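You operate a simulated robot arm through the tools that you are given. There is no shell and no other tool.

You run a simulated robot arm. Do the job below in one go: nothing can be reset, and whatever is moved stays where it is left.

TASK
Measure the green tube. Stand it on the job ticket if the size matches, else put it back.
Fine: close the caliper to 0 mm after.

Only the result counts: the job must be done as asked and must still hold three seconds after the hand-in. Knocking over, shifting, dropping, spilling or breaking anything else fails it.

THE ROBOT
A 7-joint arm with a two-finger parallel gripper, fixed in place. Base frame: the origin is at the foot of the arm, x ahead of it, y to its left, z up; the work surface is at about z = 87. Readings come in cm, degrees, newtons and seconds.
With the tool pointing down near the work surface it reaches from about 46 to 92 cm from the base axis. Its first joint turns from -115.0 to 115.0 degrees. Payload 3.91 kg.
The tool frame sits at the grasp point between the pads (the TCP): z along the fingers, y along the line on which they close. The tips reach 3 cm beyond it. Largest opening 11 cm; finger width 2, thickness 1; the body of the gripper, 4.8 by 11.2 cm, starts 5.5 cm behind the TCP.
Orientation is told as [roll, pitch, yaw] about the base's x, y, z axes, in that order, counted from this pose: with the fingers straight down and closing along the base's y, the tool's x points along the base's -x, its y along +y and its z along -z.

THE INTERFACE
- The arm moves only by the tool jog_arm. Its argument "moves" is a list that holds one entry, the list of rows, each a list of 7 numbers: the shift along the tool's x, y, z in cm, then the turn, a rotation vector about the tool's x, y, z in rad, then the opening, from 0 (shut) to 1 (fully open). In form: [[[dx, dy, dz, rx, ry, rz, jaw], ...]]. A call has 1 to 20 rows; each row shifts and turns the commanded pose from where the row before left it, along the tool's axes as they then stand. A row lasts 0.2 s, in which the tool goes at most 5 cm and 8.6 degrees; a call with a longer step from one row to the next is refused whole, and so is a gripper value outside its range. A pose out of reach is approached as far as the arm can. The call stops where the force on the tool passes 40 N (or 10 N more than at its start, if that is more) or the arm is blocked; 0.2 s more then pass. The fingers move at their own pace (about 15.3 cm/s each) and stop on an object; they squeeze with about 39 N. The grip force told is the motor's: it shows also when the fingers shut on nothing. Time passes only in rows, and 0.2 s behind the last, so rows that do not move let the fingers close. The reply holds the time, the measured pose of the TCP, the force on the tool along the base axes, the opening and the grip force, in the units named above and with some noise, with the torque about the TCP (base axes, N m) and any sound that the robot's microphone picked up.
- Cameras (640 x 400 px; columns grow to the right, rows downward): "scene" is fixed at [21.95, 65.2, 162.23]; the picture's right is [-0.76, -0.65, 0.00], its down [-0.40, 0.46, -0.79] and it looks along [0.52, -0.60, -0.61] (base axes); focal length 327 px, centre (320, 200). "wrist" rides on the gripper at [7.2, 1.7, -10.3] in the tool frame; the picture's right is [-0.23, 0.97, 0.00], its down [-0.76, -0.18, -0.62] and it looks along [-0.61, -0.14, 0.78] (tool axes); focal length 222 px, centre (320, 200). There is no depth. A picture from a camera that has moved, and an enlarged one, comes with that camera's place and axes in the base frame and with its lens.
- get_image(camera): a new picture of that camera. It takes no simulated time.
- lift_body(by): slides the trunk up (or, below 0, down) by that many cm; the arm rides with it, the base frame stays. It gives what a move gives, with no picture.
- inspect(camera, box): a new picture of the part [left, top, right, bottom] of that camera's present view, enlarged. It takes no simulated time.
- close_job(): hands the job in; it is judged then, once.

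Places have to be worked out from the pictures, the camera data and where the tool is seen. Open the gripper and draw the arm clear of the work before you hand the job in, unless the task says otherwise.

The tools are called as a command line: name --argument value ..., lists and objects as JSON in quotes. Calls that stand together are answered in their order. jog_arm: Moves the arm, as the interface text tells. Its arguments: {"type":"object","properties":{"moves":{"type":"array"}},"required":["moves"]} The other tools are called the same way: lift_body (by) slides the trunk up or down; get_image (camera) takes a picture; inspect (camera, box) takes an enlarged picture of a part of a camera's view; close_job () hands the job in.

At the start:

```text
time_s: 0.0
eef_pos: [62.58, -22.82, 120.26]
tool_rot: [-0.1, 0.0, 0.1]
wrist_force: [-0.5, 0.0, -1.2]
ft_torque: [-0.02, 0.0, -0.02]
finger_gap: 10.99
gripper_force: 0.1
trunk travel left (down, up): [-82.5, 16.5]
```

scene: 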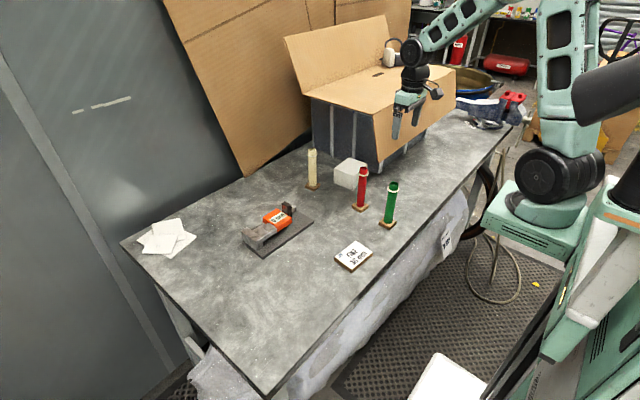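
wrist: 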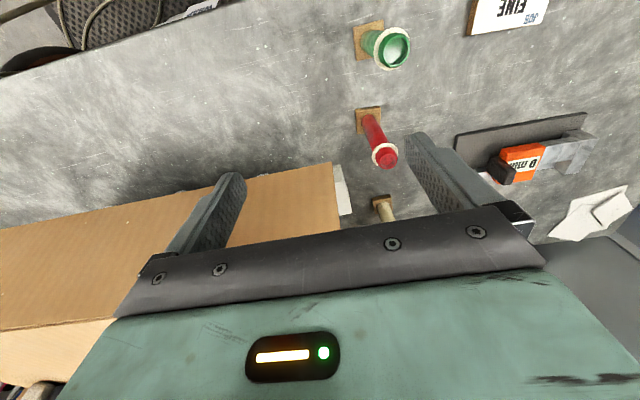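

I'll first look closely at the caliper, the ticket and the tubes in the scene.

inspect --camera "scene" --box '[220, 180, 340, 270]'

inspect --camera "scene" --box '[320, 160, 420, 280]'

inspect --camera "wrist" --box '[440, 0, 640, 240]'

inspect --camera "wrist" --box '[330, 0, 450, 220]'

```text
4.44 times, centred on (280, 225) of scene
camera zoom: at [21.95, 65.2, 162.23], right [-0.76, -0.65, 0.0], down [-0.4, 0.46, -0.79], along [0.52, -0.6, -0.61], focal length 1453 px, centre (498, 89)
```

zoom: 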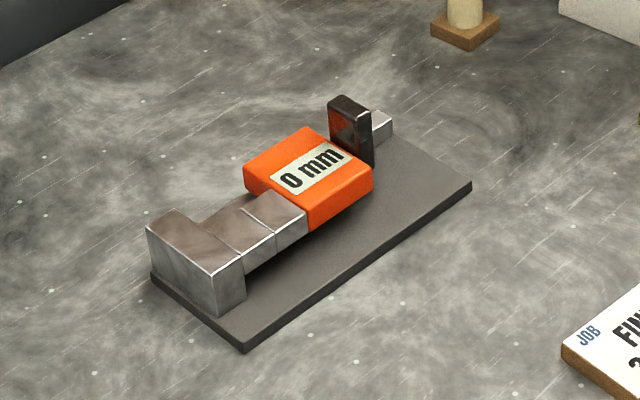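

```text
3.33 times, centred on (370, 220) of scene
camera zoom: at [21.95, 65.2, 162.23], right [-0.76, -0.65, 0.0], down [-0.4, 0.46, -0.79], along [0.52, -0.6, -0.61], focal length 1090 px, centre (153, 133)
```

zoom: 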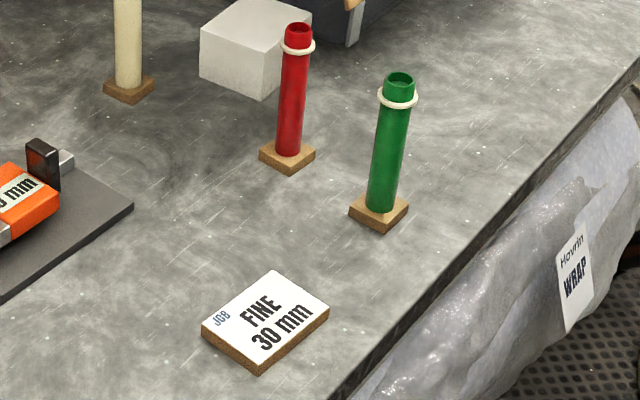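

```text
1.67 times, centred on (540, 120) of wrist
camera zoom: at [55.46, -21.15, 130.61], right [0.23, 0.97, 0.0], down [0.76, -0.18, 0.62], along [0.61, -0.14, -0.78], focal length 370 px, centre (-47, 333)
```

zoom: 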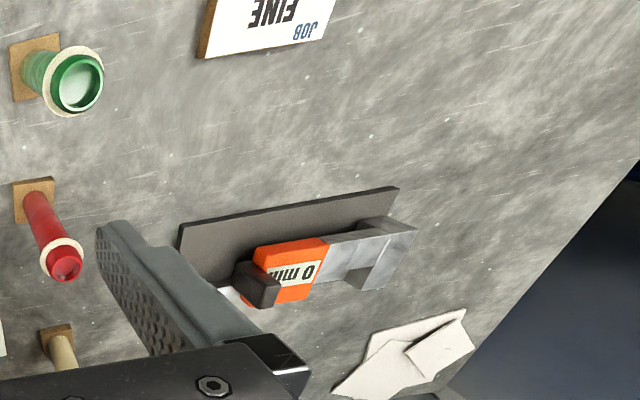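

```text
1.82 times, centred on (390, 110) of wrist
camera zoom: at [55.46, -21.15, 130.61], right [0.23, 0.97, 0.0], down [0.76, -0.18, 0.62], along [0.61, -0.14, -0.78], focal length 404 px, centre (193, 364)
```

zoom: 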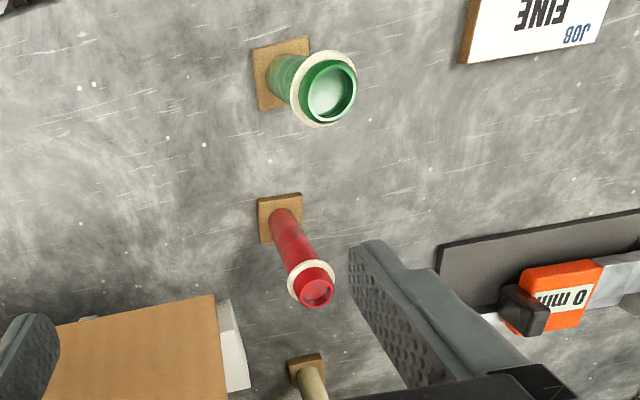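

The ticket reads "FINE 30 mm", the caliper lies at about x 79–90, y 2–25, the ticket is near (58.6, 6.7), and the green tube is near (58.6, -12.8). I'll move the arm high over the tubes so the wrist camera sees the caliper.

jog_arm --moves '[[[-0.5, 4.5, 0, 0, 0, 0, 1], [-0.5, 4.5, 0, 0, 0, 0, 1], [-0.5, 4.5, 0, 0, 0, 0, 1], [-0.5, 4.5, 0, 0, 0, 0, 1], [-0.5, 4.5, 0, 0, 0, 0, 1], [-0.5, 4.5, 0, 0, 0, 0, 1], [-0.5, 4.5, 0, 0, 0, 0, 1], [-0.5, 4.5, 0, 0, 0, 0, 1]]]'

get_image --camera "wrist"

get_image --camera "scene"

```text
time_s: 1.8
eef_pos: [66.53, 12.97, 120.19]
tool_rot: [-0.1, 0.0, -0.2]
wrist_force: [-0.4, 0.0, -0.1]
ft_torque: [0.04, 0.0, -0.02]
finger_gap: 10.99
gripper_force: 0.0
trunk travel left (down, up): [-82.5, 16.5]
```

```text
taken
camera wrist: at [59.39, 14.75, 130.54], right [0.23, 0.97, 0.0], down [0.76, -0.18, 0.62], along [0.61, -0.14, -0.78], focal length 222 px, centre (320, 200)
```

wrist: 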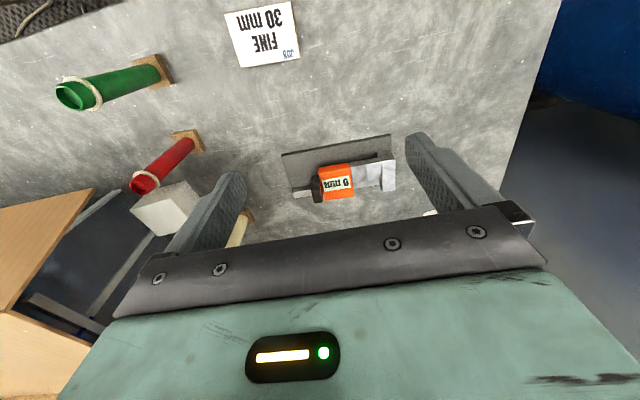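

```text
taken
```

scene: 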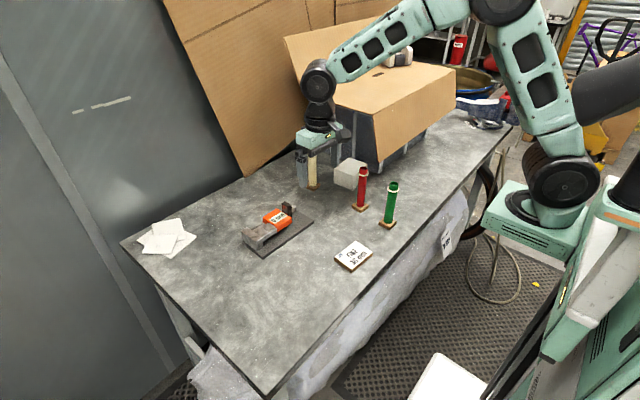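

The caliper is in view of the wrist camera; I'll enlarge it and the ticket.

inspect --camera "wrist" --box '[270, 120, 410, 220]'

inspect --camera "scene" --box '[235, 195, 315, 260]'

inspect --camera "wrist" --box '[40, 0, 320, 200]'

```text
4.00 times, centred on (340, 170) of wrist
camera zoom: at [59.39, 14.75, 130.54], right [0.23, 0.97, 0.0], down [0.76, -0.18, 0.62], along [0.61, -0.14, -0.78], focal length 888 px, centre (240, 320)
```

zoom: 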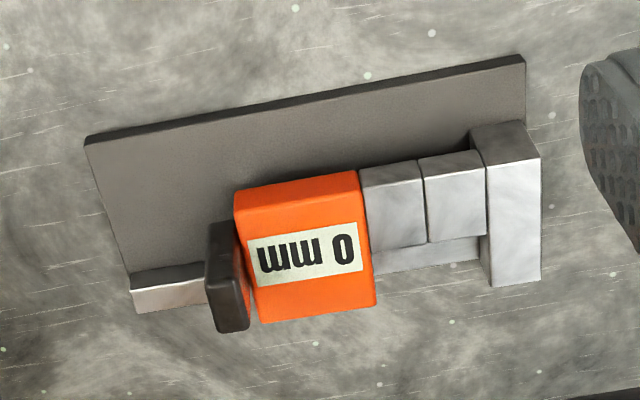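

```text
6.15 times, centred on (275, 228) of scene
camera zoom: at [21.95, 65.2, 162.23], right [-0.76, -0.65, 0.0], down [-0.4, 0.46, -0.79], along [0.52, -0.6, -0.61], focal length 2012 px, centre (597, 31)
```

zoom: 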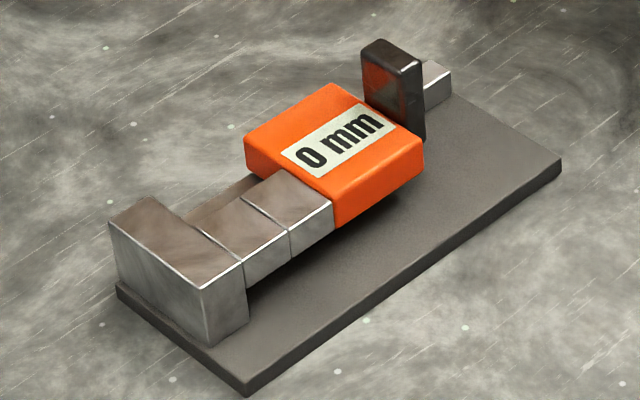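

```text
2.00 times, centred on (180, 100) of wrist
camera zoom: at [59.39, 14.75, 130.54], right [0.23, 0.97, 0.0], down [0.76, -0.18, 0.62], along [0.61, -0.14, -0.78], focal length 444 px, centre (600, 400)
```

zoom: 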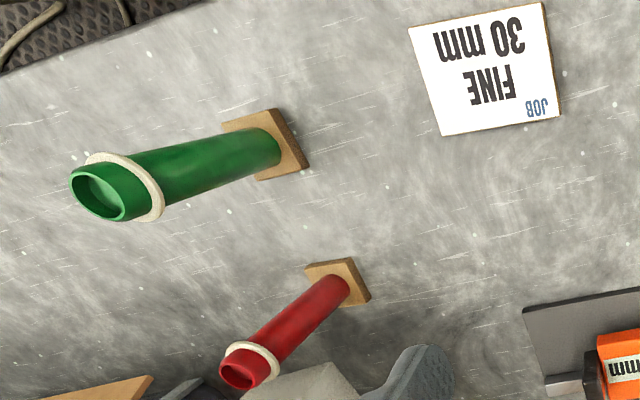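

The caliper's plate spans about x 79–90 and y 1.8–24.7, turned about -2°. I'll go lower for a closer view of its jaws and the dark tab.

jog_arm --moves '[[[-0.5, -0.5, 3.5, 0, 0, 0, 1], [-0.5, -0.5, 3.5, 0, 0, 0, 1], [0, 0, 3.5, 0, 0, 0, 1], [0, 0, 3.5, 0, 0, 0, 1], [0, 0, 0, 0, 0, 0, 1]]]'

get_image --camera "wrist"

inspect --camera "wrist" --box '[240, 100, 440, 225]'

```text
time_s: 3.0
eef_pos: [67.59, 12.12, 106.12]
tool_rot: [-0.1, 0.0, 0.0]
wrist_force: [-0.7, 0.6, 0.3]
ft_torque: [0.01, 0.0, 0.0]
finger_gap: 11.01
gripper_force: 0.1
trunk travel left (down, up): [-82.5, 16.5]
```

```text
taken
camera wrist: at [60.46, 13.83, 116.5], right [0.23, 0.97, 0.0], down [0.76, -0.18, 0.62], along [0.61, -0.14, -0.78], focal length 222 px, centre (320, 200)
```

wrist: 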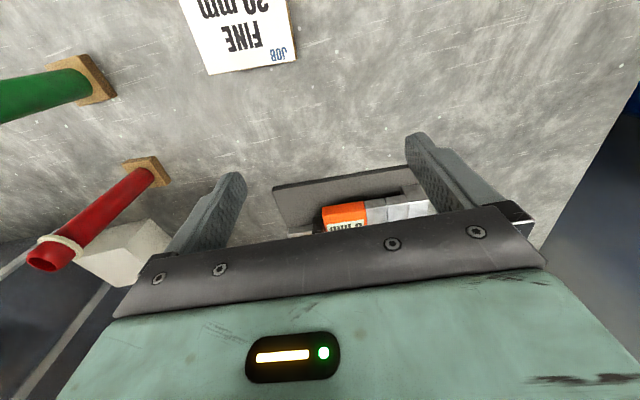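

```text
3.20 times, centred on (340, 162) of wrist
camera zoom: at [60.46, 13.83, 116.5], right [0.23, 0.97, 0.0], down [0.76, -0.18, 0.62], along [0.61, -0.14, -0.78], focal length 711 px, centre (256, 320)
```

zoom: 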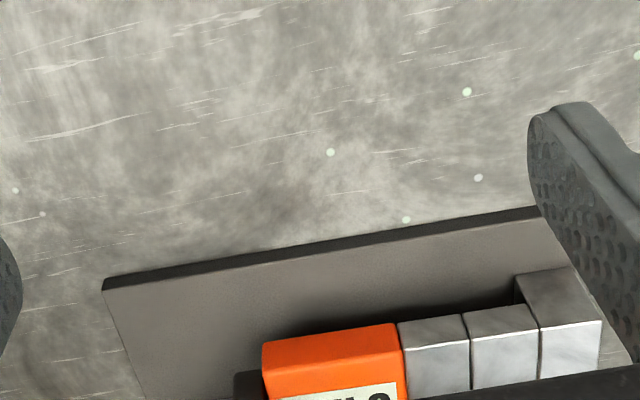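

The gripper body hides the caliper from there, so I'll move further out in x to look at it more steeply from above.

jog_arm --moves '[[[-3.5, 0, -0.5, 0, 0, 0, 1], [-3.5, 0, -0.5, 0, 0, 0, 1], [-3.5, 0, -0.5, 0, 0, 0, 1], [-3.5, 0, -0.5, 0, 0, 0, 1], [0, 0, 0, 0, 0, 0, 1]]]'

get_image --camera "wrist"

inspect --camera "wrist" --box '[230, 70, 430, 195]'

```text
time_s: 4.2
eef_pos: [81.68, 12.03, 108.21]
tool_rot: [-0.1, 0.2, 0.0]
wrist_force: [0.1, -0.3, -0.3]
ft_torque: [0.0, 0.02, 0.01]
finger_gap: 10.99
gripper_force: 0.1
trunk travel left (down, up): [-82.5, 16.5]
```

```text
taken
camera wrist: at [74.49, 13.84, 118.55], right [0.23, 0.97, 0.0], down [0.76, -0.18, 0.62], along [0.61, -0.14, -0.78], focal length 222 px, centre (320, 200)
```

wrist: 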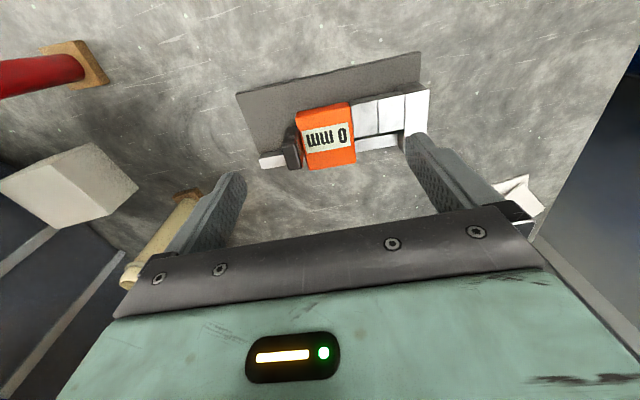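

```text
3.20 times, centred on (330, 132) of wrist
camera zoom: at [74.49, 13.84, 118.55], right [0.23, 0.97, 0.0], down [0.76, -0.18, 0.62], along [0.61, -0.14, -0.78], focal length 711 px, centre (288, 416)
```

zoom: 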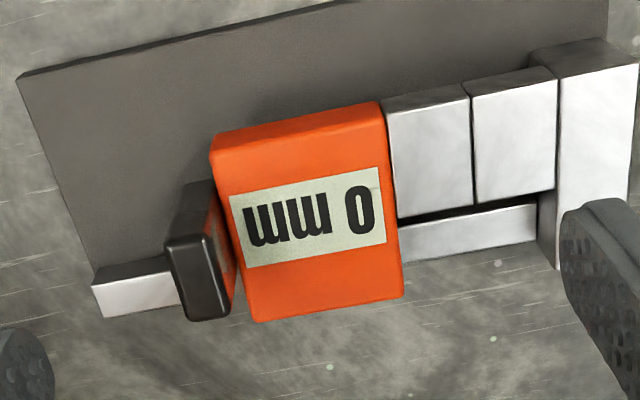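

This steep view shows the jaws' contact line at y≈18.5, x 82.7–86.7, top z≈92. The orange slider spans y 9–15.3 and the dark tab sits at y 7.1–8.4, x 84.2–87.4, top z≈95. I'll check the finger shape and the caliper again in close-up.

inspect --camera "wrist" --box '[380, 110, 560, 260]'

inspect --camera "wrist" --box '[230, 90, 330, 180]'

inspect --camera "scene" --box '[345, 155, 415, 235]'

inspect --camera "scene" --box '[280, 130, 380, 220]'

```text
2.67 times, centred on (470, 185) of wrist
camera zoom: at [74.49, 13.84, 118.55], right [0.23, 0.97, 0.0], down [0.76, -0.18, 0.62], along [0.61, -0.14, -0.78], focal length 592 px, centre (-80, 240)
```

zoom: 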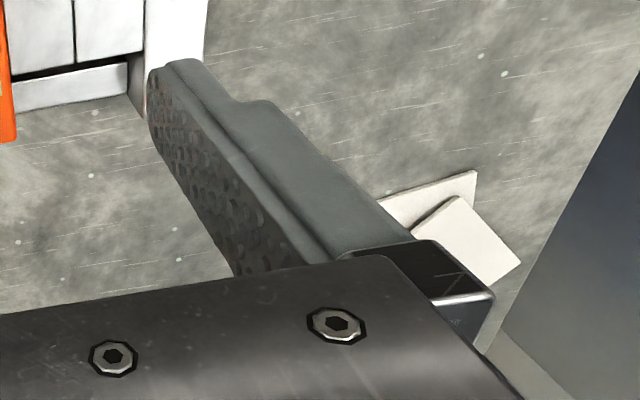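

```text
4.44 times, centred on (280, 135) of wrist
camera zoom: at [74.49, 13.84, 118.55], right [0.23, 0.97, 0.0], down [0.76, -0.18, 0.62], along [0.61, -0.14, -0.78], focal length 987 px, centre (498, 489)
```

zoom: 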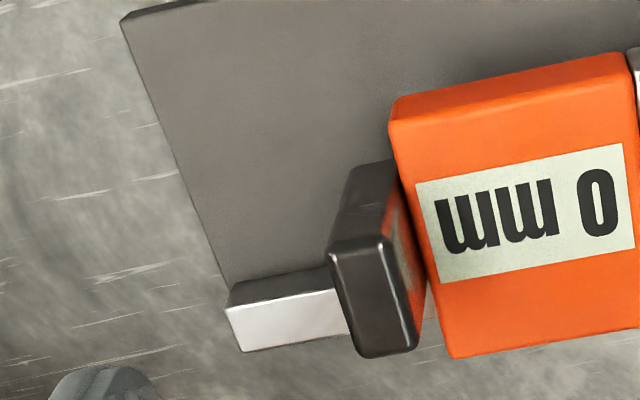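

```text
5.00 times, centred on (380, 195) of scene
camera zoom: at [21.95, 65.2, 162.23], right [-0.76, -0.65, 0.0], down [-0.4, 0.46, -0.79], along [0.52, -0.6, -0.61], focal length 1635 px, centre (20, 225)
```

zoom: 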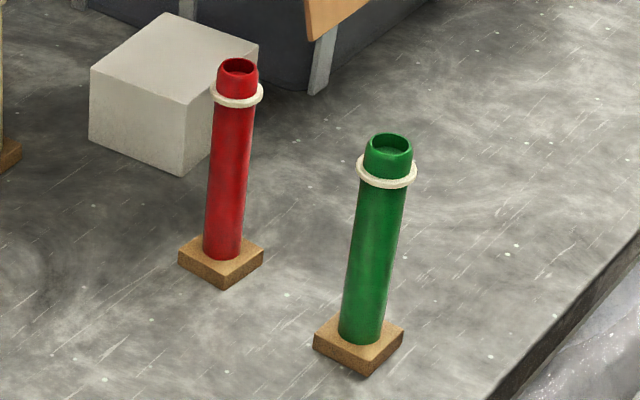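

```text
4.44 times, centred on (330, 175) of scene
camera zoom: at [21.95, 65.2, 162.23], right [-0.76, -0.65, 0.0], down [-0.4, 0.46, -0.79], along [0.52, -0.6, -0.61], focal length 1453 px, centre (276, 311)
```

zoom: 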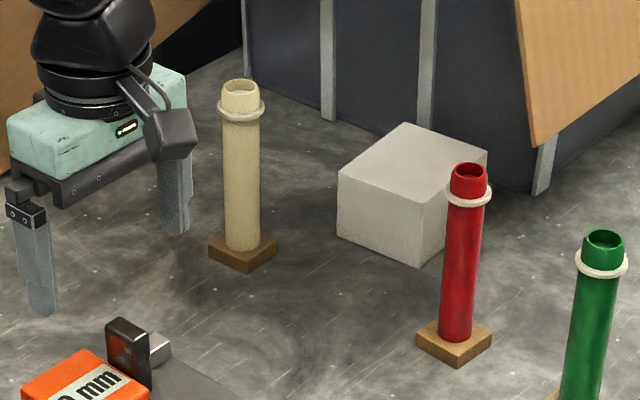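

The tubes carry a wide white ring about 2 cm below the top rim (rim z≈103.5), so I'll grip above the ring later. First I'll open the caliper: move over the tab at about (85.8, 7.75) and stop with the tips at its top height for a check.

jog_arm --moves '[[[-1.03, -1.07, 2.3, 0, 0, 0, 0.5], [-1.03, -1.07, 2.3, 0, 0, 0, 0.5], [-1.03, -1.07, 2.3, 0, 0, 0, 0.5], [-1.03, -1.07, 2.3, 0, 0, 0, 0.5], [0, 0, 0, 0, 0, 0, 0.5]]]'

get_image --camera "wrist"

inspect --camera "scene" --box '[235, 175, 335, 255]'

```text
time_s: 5.4
eef_pos: [85.67, 7.79, 98.88]
tool_rot: [-0.1, 0.1, 0.1]
wrist_force: [0.4, 0.0, 0.6]
ft_torque: [0.0, 0.03, 0.01]
finger_gap: 5.48
gripper_force: 0.1
trunk travel left (down, up): [-82.5, 16.5]
```

```text
taken
camera wrist: at [78.47, 9.55, 109.29], right [0.23, 0.97, 0.0], down [0.76, -0.18, 0.62], along [0.61, -0.14, -0.78], focal length 222 px, centre (320, 200)
```

wrist: 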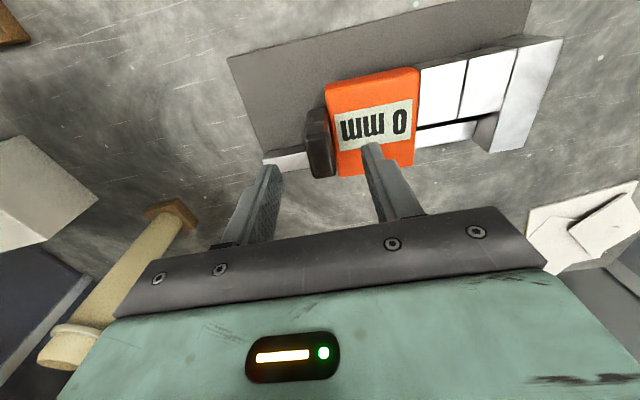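

```text
5.00 times, centred on (285, 215) of scene
camera zoom: at [21.95, 65.2, 162.23], right [-0.76, -0.65, 0.0], down [-0.4, 0.46, -0.79], along [0.52, -0.6, -0.61], focal length 1635 px, centre (495, 125)
```

zoom: 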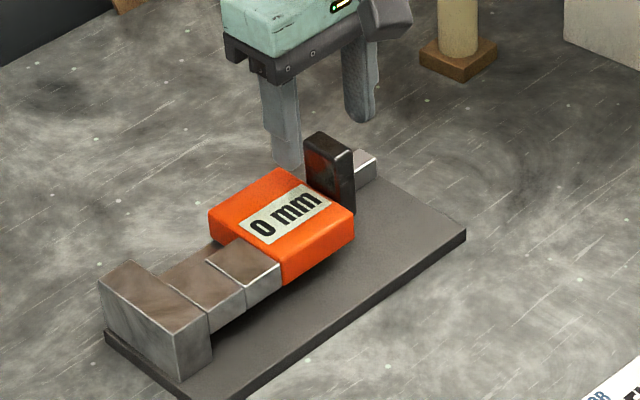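

The fingers straddle the tab and line up with it in both views. I'll go down 2.6 cm so the tips are just above the slider's top, then close on the tab.

jog_arm --moves '[[[0, 0.1, 1.3, 0, 0, 0, 0.5], [0, 0.1, 1.3, 0, 0, 0, 0.5], [0, 0, 0, 0, 0, 0, 0.5]]]'

inspect --camera "wrist" --box '[230, 60, 450, 230]'

inspect --camera "scene" --box '[235, 175, 335, 255]'

```text
time_s: 6.2
eef_pos: [85.68, 8.07, 96.46]
tool_rot: [-0.1, 0.0, 0.0]
wrist_force: [-0.1, 0.2, 0.7]
ft_torque: [-0.02, 0.0, 0.0]
finger_gap: 5.51
gripper_force: 0.0
trunk travel left (down, up): [-82.5, 16.5]
```

```text
2.35 times, centred on (340, 145) of wrist
camera zoom: at [78.53, 9.73, 106.72], right [0.23, 0.97, 0.0], down [0.76, -0.18, 0.62], along [0.61, -0.14, -0.78], focal length 523 px, centre (273, 329)
```

zoom: 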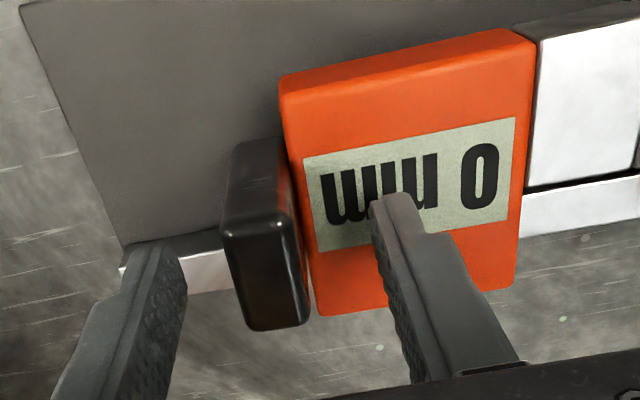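

```text
5.00 times, centred on (285, 215) of scene
camera zoom: at [21.95, 65.2, 162.23], right [-0.76, -0.65, 0.0], down [-0.4, 0.46, -0.79], along [0.52, -0.6, -0.61], focal length 1635 px, centre (495, 125)
```

zoom: 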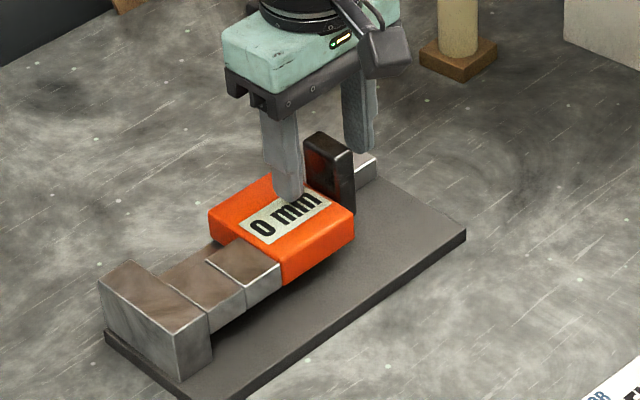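

The tips are around z≈93.4, with the tab (top ≈95) between them and the slider's top just below. I'll nudge 0.2 cm toward -y to centre on it, then close.

jog_arm --moves '[[[0, -0.2, 0.2, 0, 0, 0, 0.4], [0, 0, 0, 0, 0, 0, 0.25], [0, 0, 0, 0, 0, 0, 0], [0, 0, 0, 0, 0, 0, 0], [0, 0, 0, 0, 0, 0, 0]]]'

inspect --camera "wrist" --box '[230, 60, 450, 230]'

inspect --camera "scene" --box '[235, 175, 335, 255]'

```text
time_s: 7.4
eef_pos: [85.75, 7.81, 96.2]
tool_rot: [0.0, 0.1, -0.1]
wrist_force: [-0.2, 0.4, 0.8]
ft_torque: [0.04, -0.09, -0.96]
finger_gap: 1.83
gripper_force: 39.3
trunk travel left (down, up): [-82.5, 16.5]
```

```text
2.35 times, centred on (340, 145) of wrist
camera zoom: at [78.54, 9.54, 106.55], right [0.23, 0.97, 0.0], down [0.76, -0.18, 0.62], along [0.61, -0.14, -0.78], focal length 523 px, centre (273, 329)
```

zoom: 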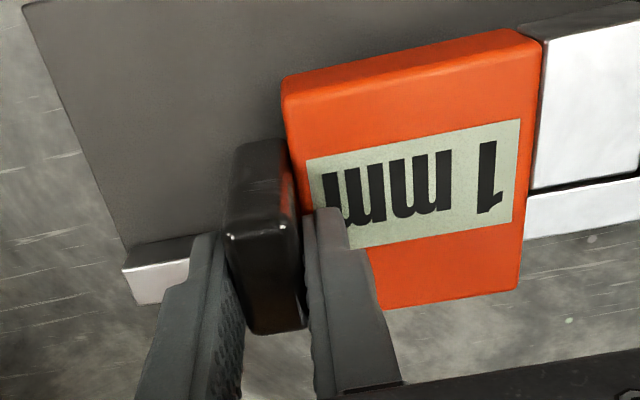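

```text
5.00 times, centred on (285, 215) of scene
camera zoom: at [21.95, 65.2, 162.23], right [-0.76, -0.65, 0.0], down [-0.4, 0.46, -0.79], along [0.52, -0.6, -0.61], focal length 1635 px, centre (495, 125)
```

zoom: 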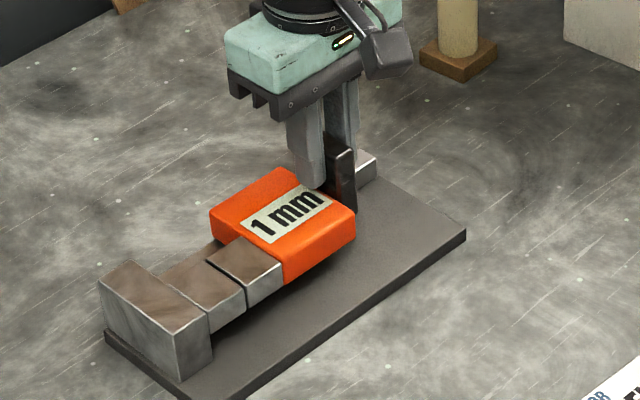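

The tab is gripped (display shows 1 mm), and the twist torque agrees with the caliper's small yaw of about -2°. I'll align the tool to that yaw and slide along the rail by about 4.8 cm.

jog_arm --moves '[[[0, 0, 0, 0, 0, 0.02, 0], [0, 0, 0, 0, 0, 0.019, 0], [0, -0.4, 0, 0, 0, 0, 0], [0, -0.4, 0, 0, 0, 0, 0], [0, -0.4, 0, 0, 0, 0, 0], [0, 0, 0, 0, 0, 0, 0]]]'

inspect --camera "scene" --box '[235, 175, 335, 255]'

```text
time_s: 8.8
eef_pos: [85.7, 6.52, 96.18]
tool_rot: [-0.1, 0.1, -2.3]
wrist_force: [-3.7, 0.4, -1.5]
ft_torque: [0.09, -0.53, 0.82]
finger_gap: 1.78
gripper_force: 38.9
trunk travel left (down, up): [-82.5, 16.5]
```

```text
5.00 times, centred on (285, 215) of scene
camera zoom: at [21.95, 65.2, 162.23], right [-0.76, -0.65, 0.0], down [-0.4, 0.46, -0.79], along [0.52, -0.6, -0.61], focal length 1635 px, centre (495, 125)
```

zoom: 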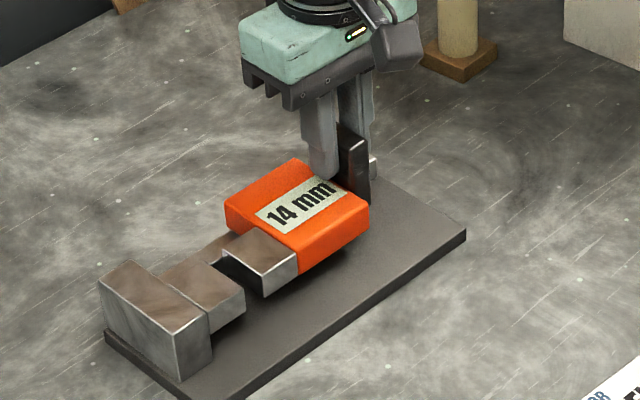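

The slider moves smoothly and the display shows 14 mm. The torque suggests the true yaw is about -1.2°, so I'll correct and slide another 3.6 cm.

jog_arm --moves '[[[0, 0, 0, 0, 0, -0.019, 0], [0, -0.4, 0, 0, 0, 0, 0], [0, -0.4, 0, 0, 0, 0, 0], [0, -0.4, 0, 0, 0, 0, 0], [0, -0.4, 0, 0, 0, 0, 0], [0, -0.4, 0, 0, 0, 0, 0], [0, -0.4, 0, 0, 0, 0, 0], [0, -0.4, 0, 0, 0, 0, 0], [0, -0.4, 0, 0, 0, 0, 0], [0, -0.4, 0, 0, 0, 0, 0], [0, 0, 0, 0, 0, 0, 0]]]'

inspect --camera "scene" --box '[235, 175, 335, 255]'

get_image --camera "wrist"

```text
time_s: 11.2
eef_pos: [85.72, 2.97, 96.24]
tool_rot: [-0.1, 0.1, -1.2]
wrist_force: [-1.6, 1.1, 0.2]
ft_torque: [0.11, 0.05, -0.57]
finger_gap: 1.81
gripper_force: 39.0
trunk travel left (down, up): [-82.5, 16.5]
```

```text
5.00 times, centred on (285, 215) of scene
camera zoom: at [21.95, 65.2, 162.23], right [-0.76, -0.65, 0.0], down [-0.4, 0.46, -0.79], along [0.52, -0.6, -0.61], focal length 1635 px, centre (495, 125)
```

zoom: 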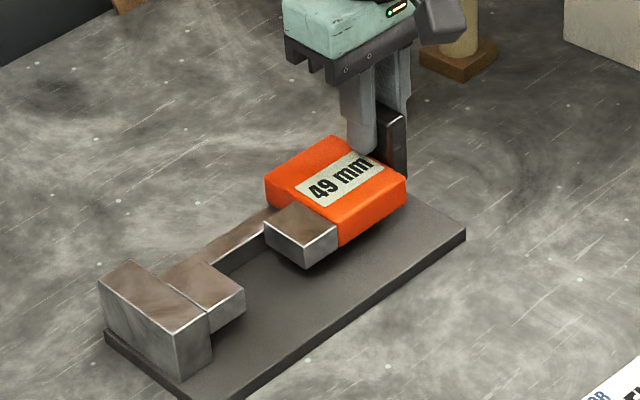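

```text
taken
camera wrist: at [78.52, 4.87, 106.55], right [0.25, 0.97, 0.0], down [0.76, -0.19, 0.62], along [0.6, -0.15, -0.78], focal length 222 px, centre (320, 200)
```

wrist: 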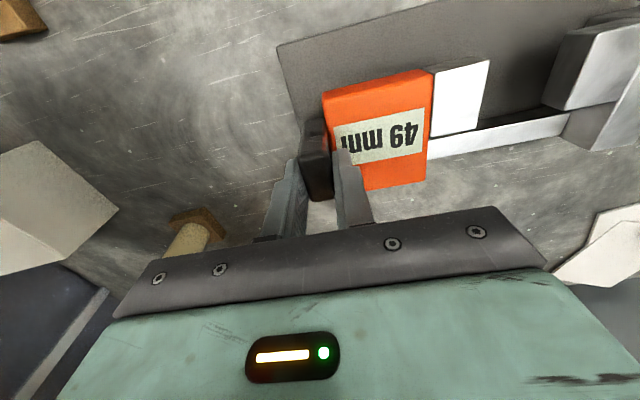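

The caliper is open at 49 mm. I'll release the tab and rise straight up.

jog_arm --moves '[[[0, 0, 0, 0, 0, 0, 0.1], [0, 0, 0, 0, 0, 0, 0.25], [0, 0, 0, 0, 0, 0, 0.4], [0, 0, -1, 0, 0, 0, 0.4], [0, 0, -2, 0, 0, 0, 0.4], [0.5, 1.5, -3, 0, 0, -0.02, 0.4], [1, 2, -3, 0, 0, 0, 0.4], [1, 2, -3, 0, 0, 0, 0.4], [1.0, 2, 0, 0, 0, 0, 0.4], [0, 0, 0, 0, 0, 0, 0.4]]]'

get_image --camera "wrist"

inspect --camera "wrist" --box '[230, 60, 430, 185]'

inspect --camera "scene" --box '[235, 185, 320, 260]'

```text
time_s: 13.4
eef_pos: [82.12, 10.47, 108.22]
tool_rot: [-0.2, 0.0, 0.0]
wrist_force: [-0.2, 0.3, 0.4]
ft_torque: [0.01, -0.01, 0.02]
finger_gap: 4.41
gripper_force: 0.1
trunk travel left (down, up): [-82.5, 16.5]
```

```text
taken
camera wrist: at [75.01, 12.27, 118.58], right [0.23, 0.97, 0.0], down [0.76, -0.18, 0.62], along [0.61, -0.14, -0.78], focal length 222 px, centre (320, 200)
```

wrist: 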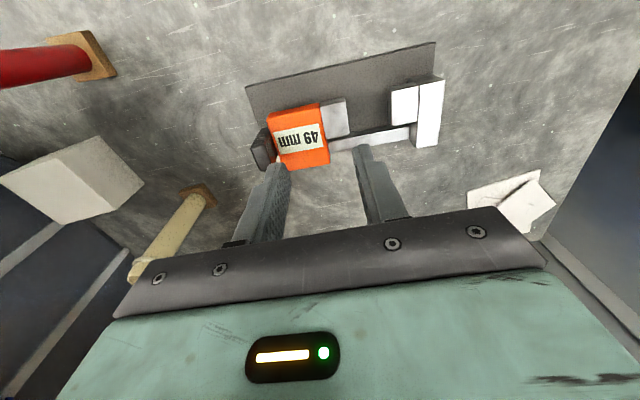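

```text
3.20 times, centred on (330, 122) of wrist
camera zoom: at [75.01, 12.27, 118.58], right [0.23, 0.97, 0.0], down [0.76, -0.18, 0.62], along [0.61, -0.14, -0.78], focal length 711 px, centre (288, 448)
```

zoom: 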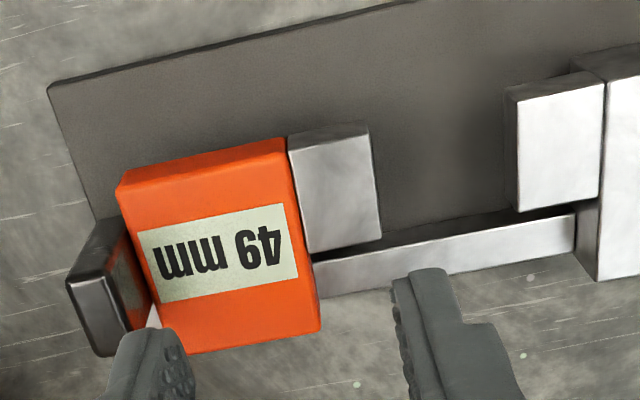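

```text
5.33 times, centred on (278, 222) of scene
camera zoom: at [21.95, 65.2, 162.23], right [-0.76, -0.65, 0.0], down [-0.4, 0.46, -0.79], along [0.52, -0.6, -0.61], focal length 1744 px, centre (547, 80)
```

zoom: 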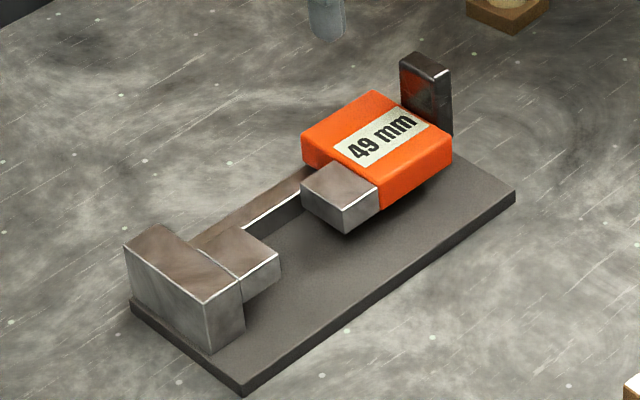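

The anvil faces are at about y 13.35 and 18.3, x 82.2–86.3, so the tube's slot centre is near (84.3, 15.9). Now I'll rise and travel high to above the green tube near (59.2, -14) to view it.

jog_arm --moves '[[[0, 0, -4, 0, 0, 0, 0.6], [0, 0, -4, 0, 0, 0, 0.6], [3.1, -3.5, 0, 0, 0, 0, 0.6], [3.1, -3.5, 0, 0, 0, 0, 0.6], [3.1, -3.5, 0, 0, 0, 0, 0.6], [3.1, -3.5, 0, 0, 0, 0, 0.6], [3.1, -3.5, 0, 0, 0, 0, 0.6], [3.1, -3.5, 0, 0, 0, 0, 0.6], [3.1, -3.5, 0, 0, 0, 0, 0.6], [0, 0, 0, 0, 0, 0, 0.6]]]'

get_image --camera "wrist"

inspect --camera "wrist" --box '[220, 40, 420, 200]'

inspect --camera "scene" --box '[345, 125, 425, 235]'

```text
time_s: 15.6
eef_pos: [60.42, -14.0, 116.21]
tool_rot: [-0.2, 0.0, 0.0]
wrist_force: [-0.1, -0.3, 0.1]
ft_torque: [-0.03, 0.02, -0.02]
finger_gap: 6.6
gripper_force: 0.0
trunk travel left (down, up): [-82.5, 16.5]
```

```text
taken
camera wrist: at [53.36, -12.26, 126.59], right [0.23, 0.97, 0.0], down [0.76, -0.18, 0.62], along [0.61, -0.14, -0.78], focal length 222 px, centre (320, 200)
```

wrist: 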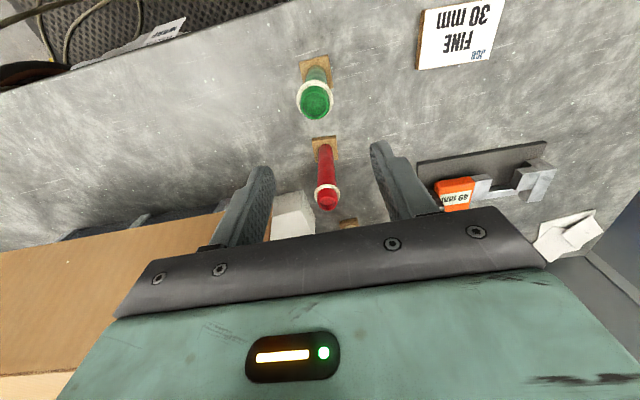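

```text
2.50 times, centred on (320, 120) of wrist
camera zoom: at [53.36, -12.26, 126.59], right [0.23, 0.97, 0.0], down [0.76, -0.18, 0.62], along [0.61, -0.14, -0.78], focal length 555 px, centre (320, 400)
```

zoom: 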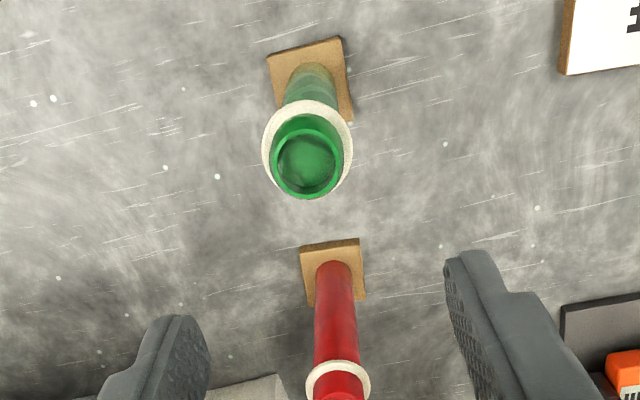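

```text
3.64 times, centred on (385, 180) of scene
camera zoom: at [21.95, 65.2, 162.23], right [-0.76, -0.65, 0.0], down [-0.4, 0.46, -0.79], along [0.52, -0.6, -0.61], focal length 1189 px, centre (84, 273)
```

zoom: 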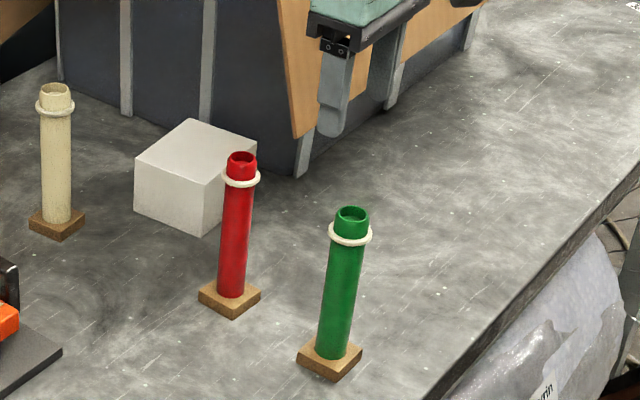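

The green tube's rim centre comes out near (59.6, -14.25, 103.2), with the ring about 1.8 cm below the rim. I'll enlarge its top from both cameras before choosing the grip height.

inspect --camera "wrist" --box '[290, 50, 350, 125]'

inspect --camera "scene" --box '[370, 175, 410, 232]'

```text
5.33 times, centred on (320, 88) of wrist
camera zoom: at [53.36, -12.26, 126.59], right [0.23, 0.97, 0.0], down [0.76, -0.18, 0.62], along [0.61, -0.14, -0.78], focal length 1185 px, centre (320, 800)
```

zoom: 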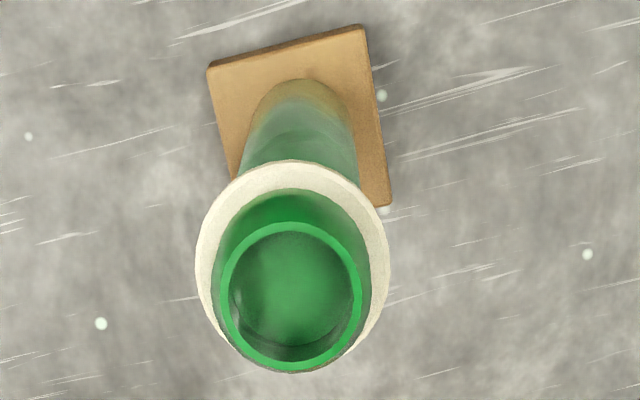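

```text
7.02 times, centred on (390, 204) of scene
camera zoom: at [21.95, 65.2, 162.23], right [-0.76, -0.65, 0.0], down [-0.4, 0.46, -0.79], along [0.52, -0.6, -0.61], focal length 2295 px, centre (-171, 175)
```

zoom: 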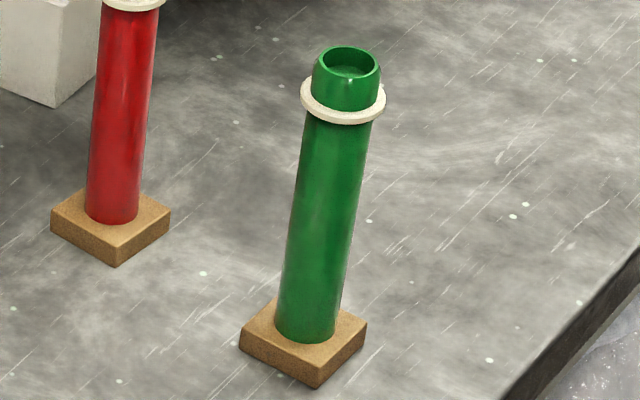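

The body looks about 3 cm wide with a 3.8 cm ring, so I'll grip the short section above the ring. I'll centre on (59.6, -14.25) and descend to z≈106 with the fingers partly open for a check.

jog_arm --moves '[[[0.4, -0.12, 2, 0, 0, 0, 0.6], [0.4, -0.13, 2, 0, 0, 0, 0.6], [0, 0, 2.5, 0, 0, 0, 0.6], [0, 0, 2.5, 0, 0, 0, 0.6], [0, 0, 1.2, 0, 0, 0, 0.6], [0, 0, 0, 0, 0, 0, 0.6]]]'

get_image --camera "wrist"

inspect --camera "scene" --box '[360, 155, 420, 215]'

```text
time_s: 17.0
eef_pos: [59.75, -14.19, 106.03]
tool_rot: [-0.1, 0.0, 0.1]
wrist_force: [-0.6, 0.5, -0.5]
ft_torque: [-0.03, -0.01, 0.01]
finger_gap: 6.59
gripper_force: 0.0
trunk travel left (down, up): [-82.5, 16.5]
```

```text
taken
camera wrist: at [52.54, -12.5, 116.34], right [0.23, 0.97, 0.0], down [0.76, -0.18, 0.62], along [0.61, -0.14, -0.78], focal length 222 px, centre (320, 200)
```

wrist: 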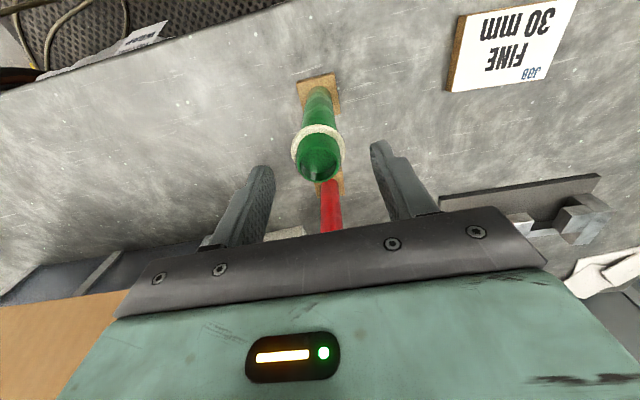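

```text
6.67 times, centred on (390, 185) of scene
camera zoom: at [21.95, 65.2, 162.23], right [-0.76, -0.65, 0.0], down [-0.4, 0.46, -0.79], along [0.52, -0.6, -0.61], focal length 2180 px, centre (-147, 300)
```

zoom: 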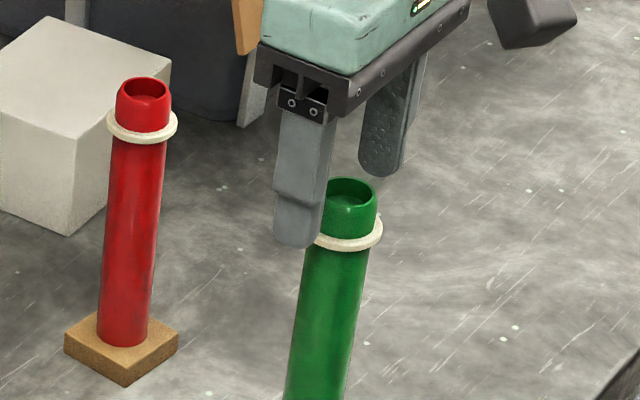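

I'll enlarge the wrist view to check how well the tube is centred between the fingers.

inspect --camera "wrist" --box '[240, 100, 420, 220]'

```text
3.33 times, centred on (330, 160) of wrist
camera zoom: at [52.54, -12.5, 116.34], right [0.23, 0.97, 0.0], down [0.76, -0.18, 0.62], along [0.61, -0.14, -0.78], focal length 740 px, centre (287, 333)
```

zoom: 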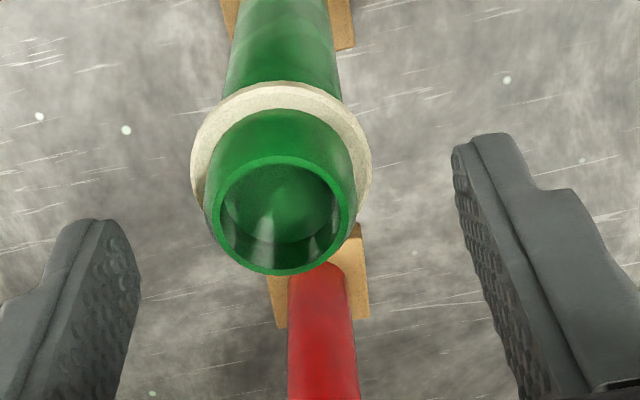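

The tube's rim is centred at about (59.75, -14.36) between the fingers. I'll shift -0.17 in y, lower 1.0 cm so the tips sit just above the ring, and close.

jog_arm --moves '[[[0, -0.17, 0.5, 0, 0, 0, 0.6], [0, 0, 0.5, 0, 0, 0, 0.6], [0, 0, 0, 0, 0, 0, 0.45], [0, 0, 0, 0, 0, 0, 0.4], [0, 0, 0, 0, 0, 0, 0.36], [0, 0, 0, 0, 0, 0, 0.36]]]'

inspect --camera "wrist" --box '[240, 100, 420, 220]'

inspect --camera "scene" --box '[360, 155, 420, 215]'

```text
time_s: 18.4
eef_pos: [59.68, -14.46, 105.07]
tool_rot: [-0.1, 0.0, 0.0]
wrist_force: [-0.6, -0.1, -1.5]
ft_torque: [0.01, 0.0, -0.01]
finger_gap: 3.96
gripper_force: 0.4
trunk travel left (down, up): [-82.5, 16.5]
```

```text
3.33 times, centred on (330, 160) of wrist
camera zoom: at [52.5, -12.68, 115.38], right [0.23, 0.97, 0.0], down [0.76, -0.18, 0.62], along [0.61, -0.14, -0.78], focal length 740 px, centre (287, 333)
```

zoom: 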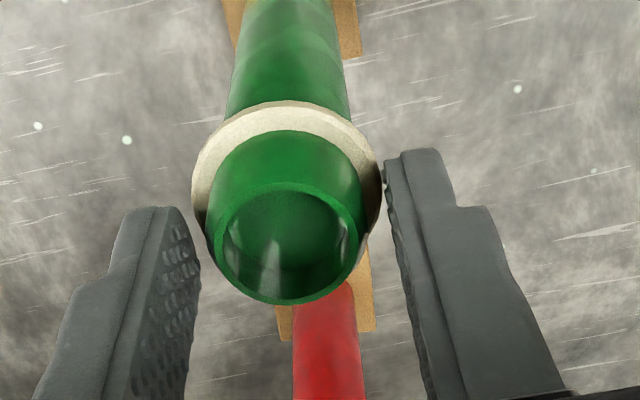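

```text
6.67 times, centred on (390, 185) of scene
camera zoom: at [21.95, 65.2, 162.23], right [-0.76, -0.65, 0.0], down [-0.4, 0.46, -0.79], along [0.52, -0.6, -0.61], focal length 2180 px, centre (-147, 300)
```

zoom: 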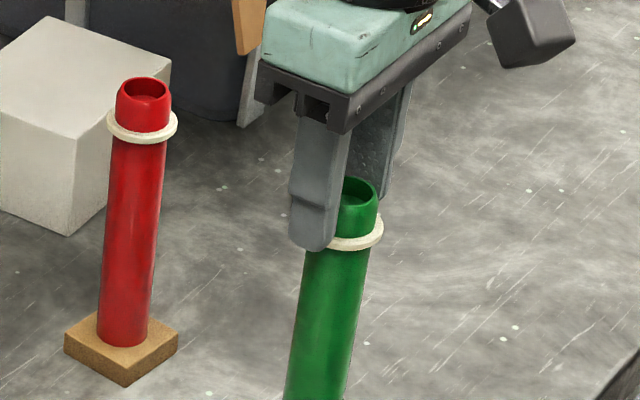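

The tips are right at the ring's level edge and centred. I'll close and see from the gap whether the fingers take the tube (≈3 cm) or the ring (≈3.8 cm).

jog_arm --moves '[[[0, 0, 0, 0, 0, 0, 0.3], [0, 0, 0, 0, 0, 0, 0.25], [0, 0, 0, 0, 0, 0, 0.2], [0, 0, 0, 0, 0, 0, 0.2]]]'

inspect --camera "wrist" --box '[240, 100, 420, 220]'

inspect --camera "scene" --box '[360, 155, 420, 215]'

```text
time_s: 19.4
eef_pos: [59.61, -14.22, 105.03]
tool_rot: [0.0, 0.0, 0.0]
wrist_force: [-0.4, -0.7, 0.6]
ft_torque: [-0.04, 0.03, 0.04]
finger_gap: 3.67
gripper_force: 38.6
trunk travel left (down, up): [-82.5, 16.5]
```

```text
3.33 times, centred on (330, 160) of wrist
camera zoom: at [52.5, -12.68, 115.38], right [0.23, 0.97, 0.0], down [0.76, -0.18, 0.62], along [0.61, -0.14, -0.78], focal length 740 px, centre (287, 333)
```

zoom: 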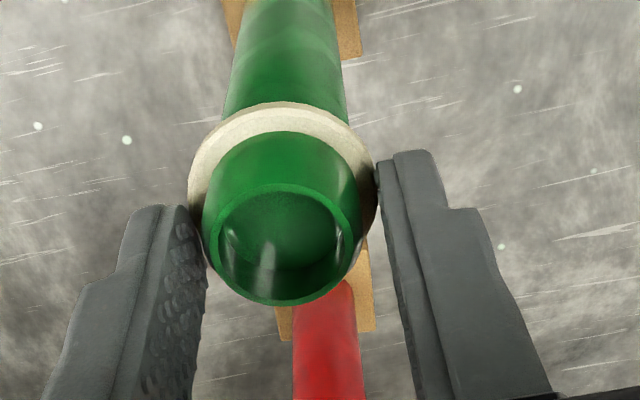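

```text
6.67 times, centred on (390, 185) of scene
camera zoom: at [21.95, 65.2, 162.23], right [-0.76, -0.65, 0.0], down [-0.4, 0.46, -0.79], along [0.52, -0.6, -0.61], focal length 2180 px, centre (-147, 300)
```

zoom: 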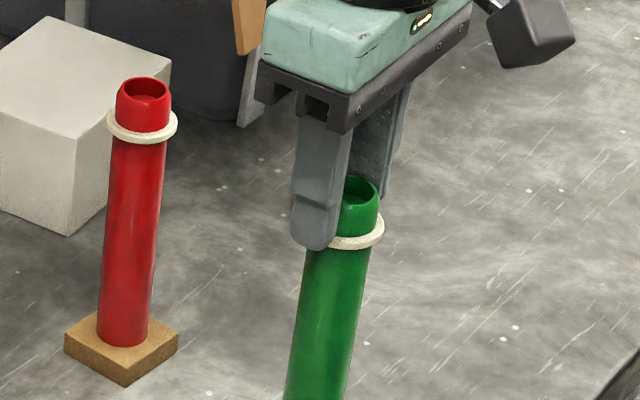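

The 3.67 cm gap means the fingers took the ring. I'll open a little, rise 0.4 cm and close again above it.

jog_arm --moves '[[[0, 0, 0, 0, 0, 0, 0.42], [0, 0, 0, 0, 0, 0, 0.42], [0, 0, -0.4, 0, 0, 0, 0.42], [0, 0, 0, 0, 0, 0, 0.36], [0, 0, 0, 0, 0, 0, 0.3], [0, 0, 0, 0, 0, 0, 0.25], [0, 0, 0, 0, 0, 0, 0.15], [0, 0, 0, 0, 0, 0, 0.15]]]'

inspect --camera "wrist" --box '[240, 100, 420, 220]'

inspect --camera "scene" --box '[360, 155, 420, 215]'

```text
time_s: 21.2
eef_pos: [59.65, -14.35, 105.55]
tool_rot: [-0.1, 0.0, -0.1]
wrist_force: [0.9, 0.9, 1.8]
ft_torque: [0.12, -0.03, -0.02]
finger_gap: 2.91
gripper_force: 38.9
trunk travel left (down, up): [-82.5, 16.5]
```

```text
3.33 times, centred on (330, 160) of wrist
camera zoom: at [52.51, -12.65, 115.8], right [0.23, 0.97, 0.0], down [0.76, -0.18, 0.62], along [0.61, -0.14, -0.78], focal length 740 px, centre (287, 333)
```

zoom: 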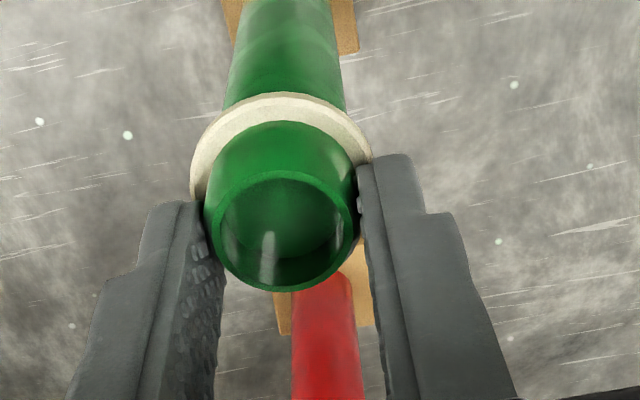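

```text
6.67 times, centred on (390, 185) of scene
camera zoom: at [21.95, 65.2, 162.23], right [-0.76, -0.65, 0.0], down [-0.4, 0.46, -0.79], along [0.52, -0.6, -0.61], focal length 2180 px, centre (-147, 300)
```

zoom: 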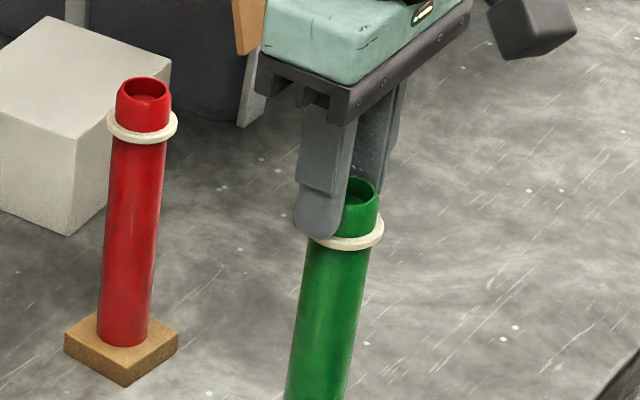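

The gap of 2.91 cm shows the fingers are now on the tube above the ring. I'll lift slowly and check that the tube hangs straight.

jog_arm --moves '[[[0, 0, 0, 0, 0, 0, 0], [0, 0, -0.3, 0, 0, 0, 0], [0, 0, -0.5, 0, 0, 0, 0], [0, 0, -1, 0, 0, 0, 0], [0, 0, -1.5, 0, 0, 0, 0], [0, 0, -1.5, 0, 0, 0, 0], [0, 0, -1.5, 0, 0, 0, 0], [0, 0, -1.5, 0, 0, 0, 0], [0, 0, -1.5, 0, 0, 0, 0], [0, 0, -1, 0, 0, 0, 0], [0, 0, -0.5, 0, 0, 0, 0], [0, 0, 0, 0, 0, 0, 0]]]'

get_image --camera "wrist"

get_image --camera "scene"

```text
time_s: 23.8
eef_pos: [59.64, -14.33, 116.21]
tool_rot: [-0.1, 0.0, 0.0]
wrist_force: [0.4, -0.2, -1.6]
ft_torque: [-0.03, 0.03, 0.01]
finger_gap: 2.92
gripper_force: 39.0
trunk travel left (down, up): [-82.5, 16.5]
```

```text
taken
camera wrist: at [52.5, -12.66, 126.62], right [0.23, 0.97, 0.0], down [0.76, -0.18, 0.62], along [0.61, -0.14, -0.78], focal length 222 px, centre (320, 200)
```

wrist: 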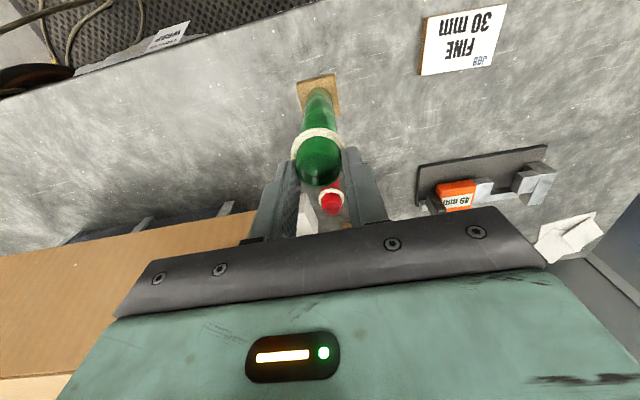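

```text
taken
```

scene: 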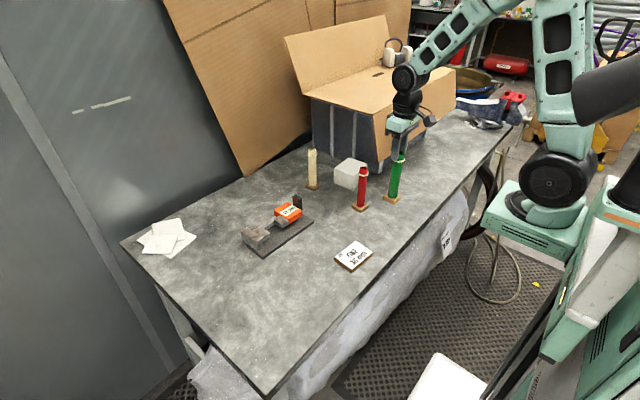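

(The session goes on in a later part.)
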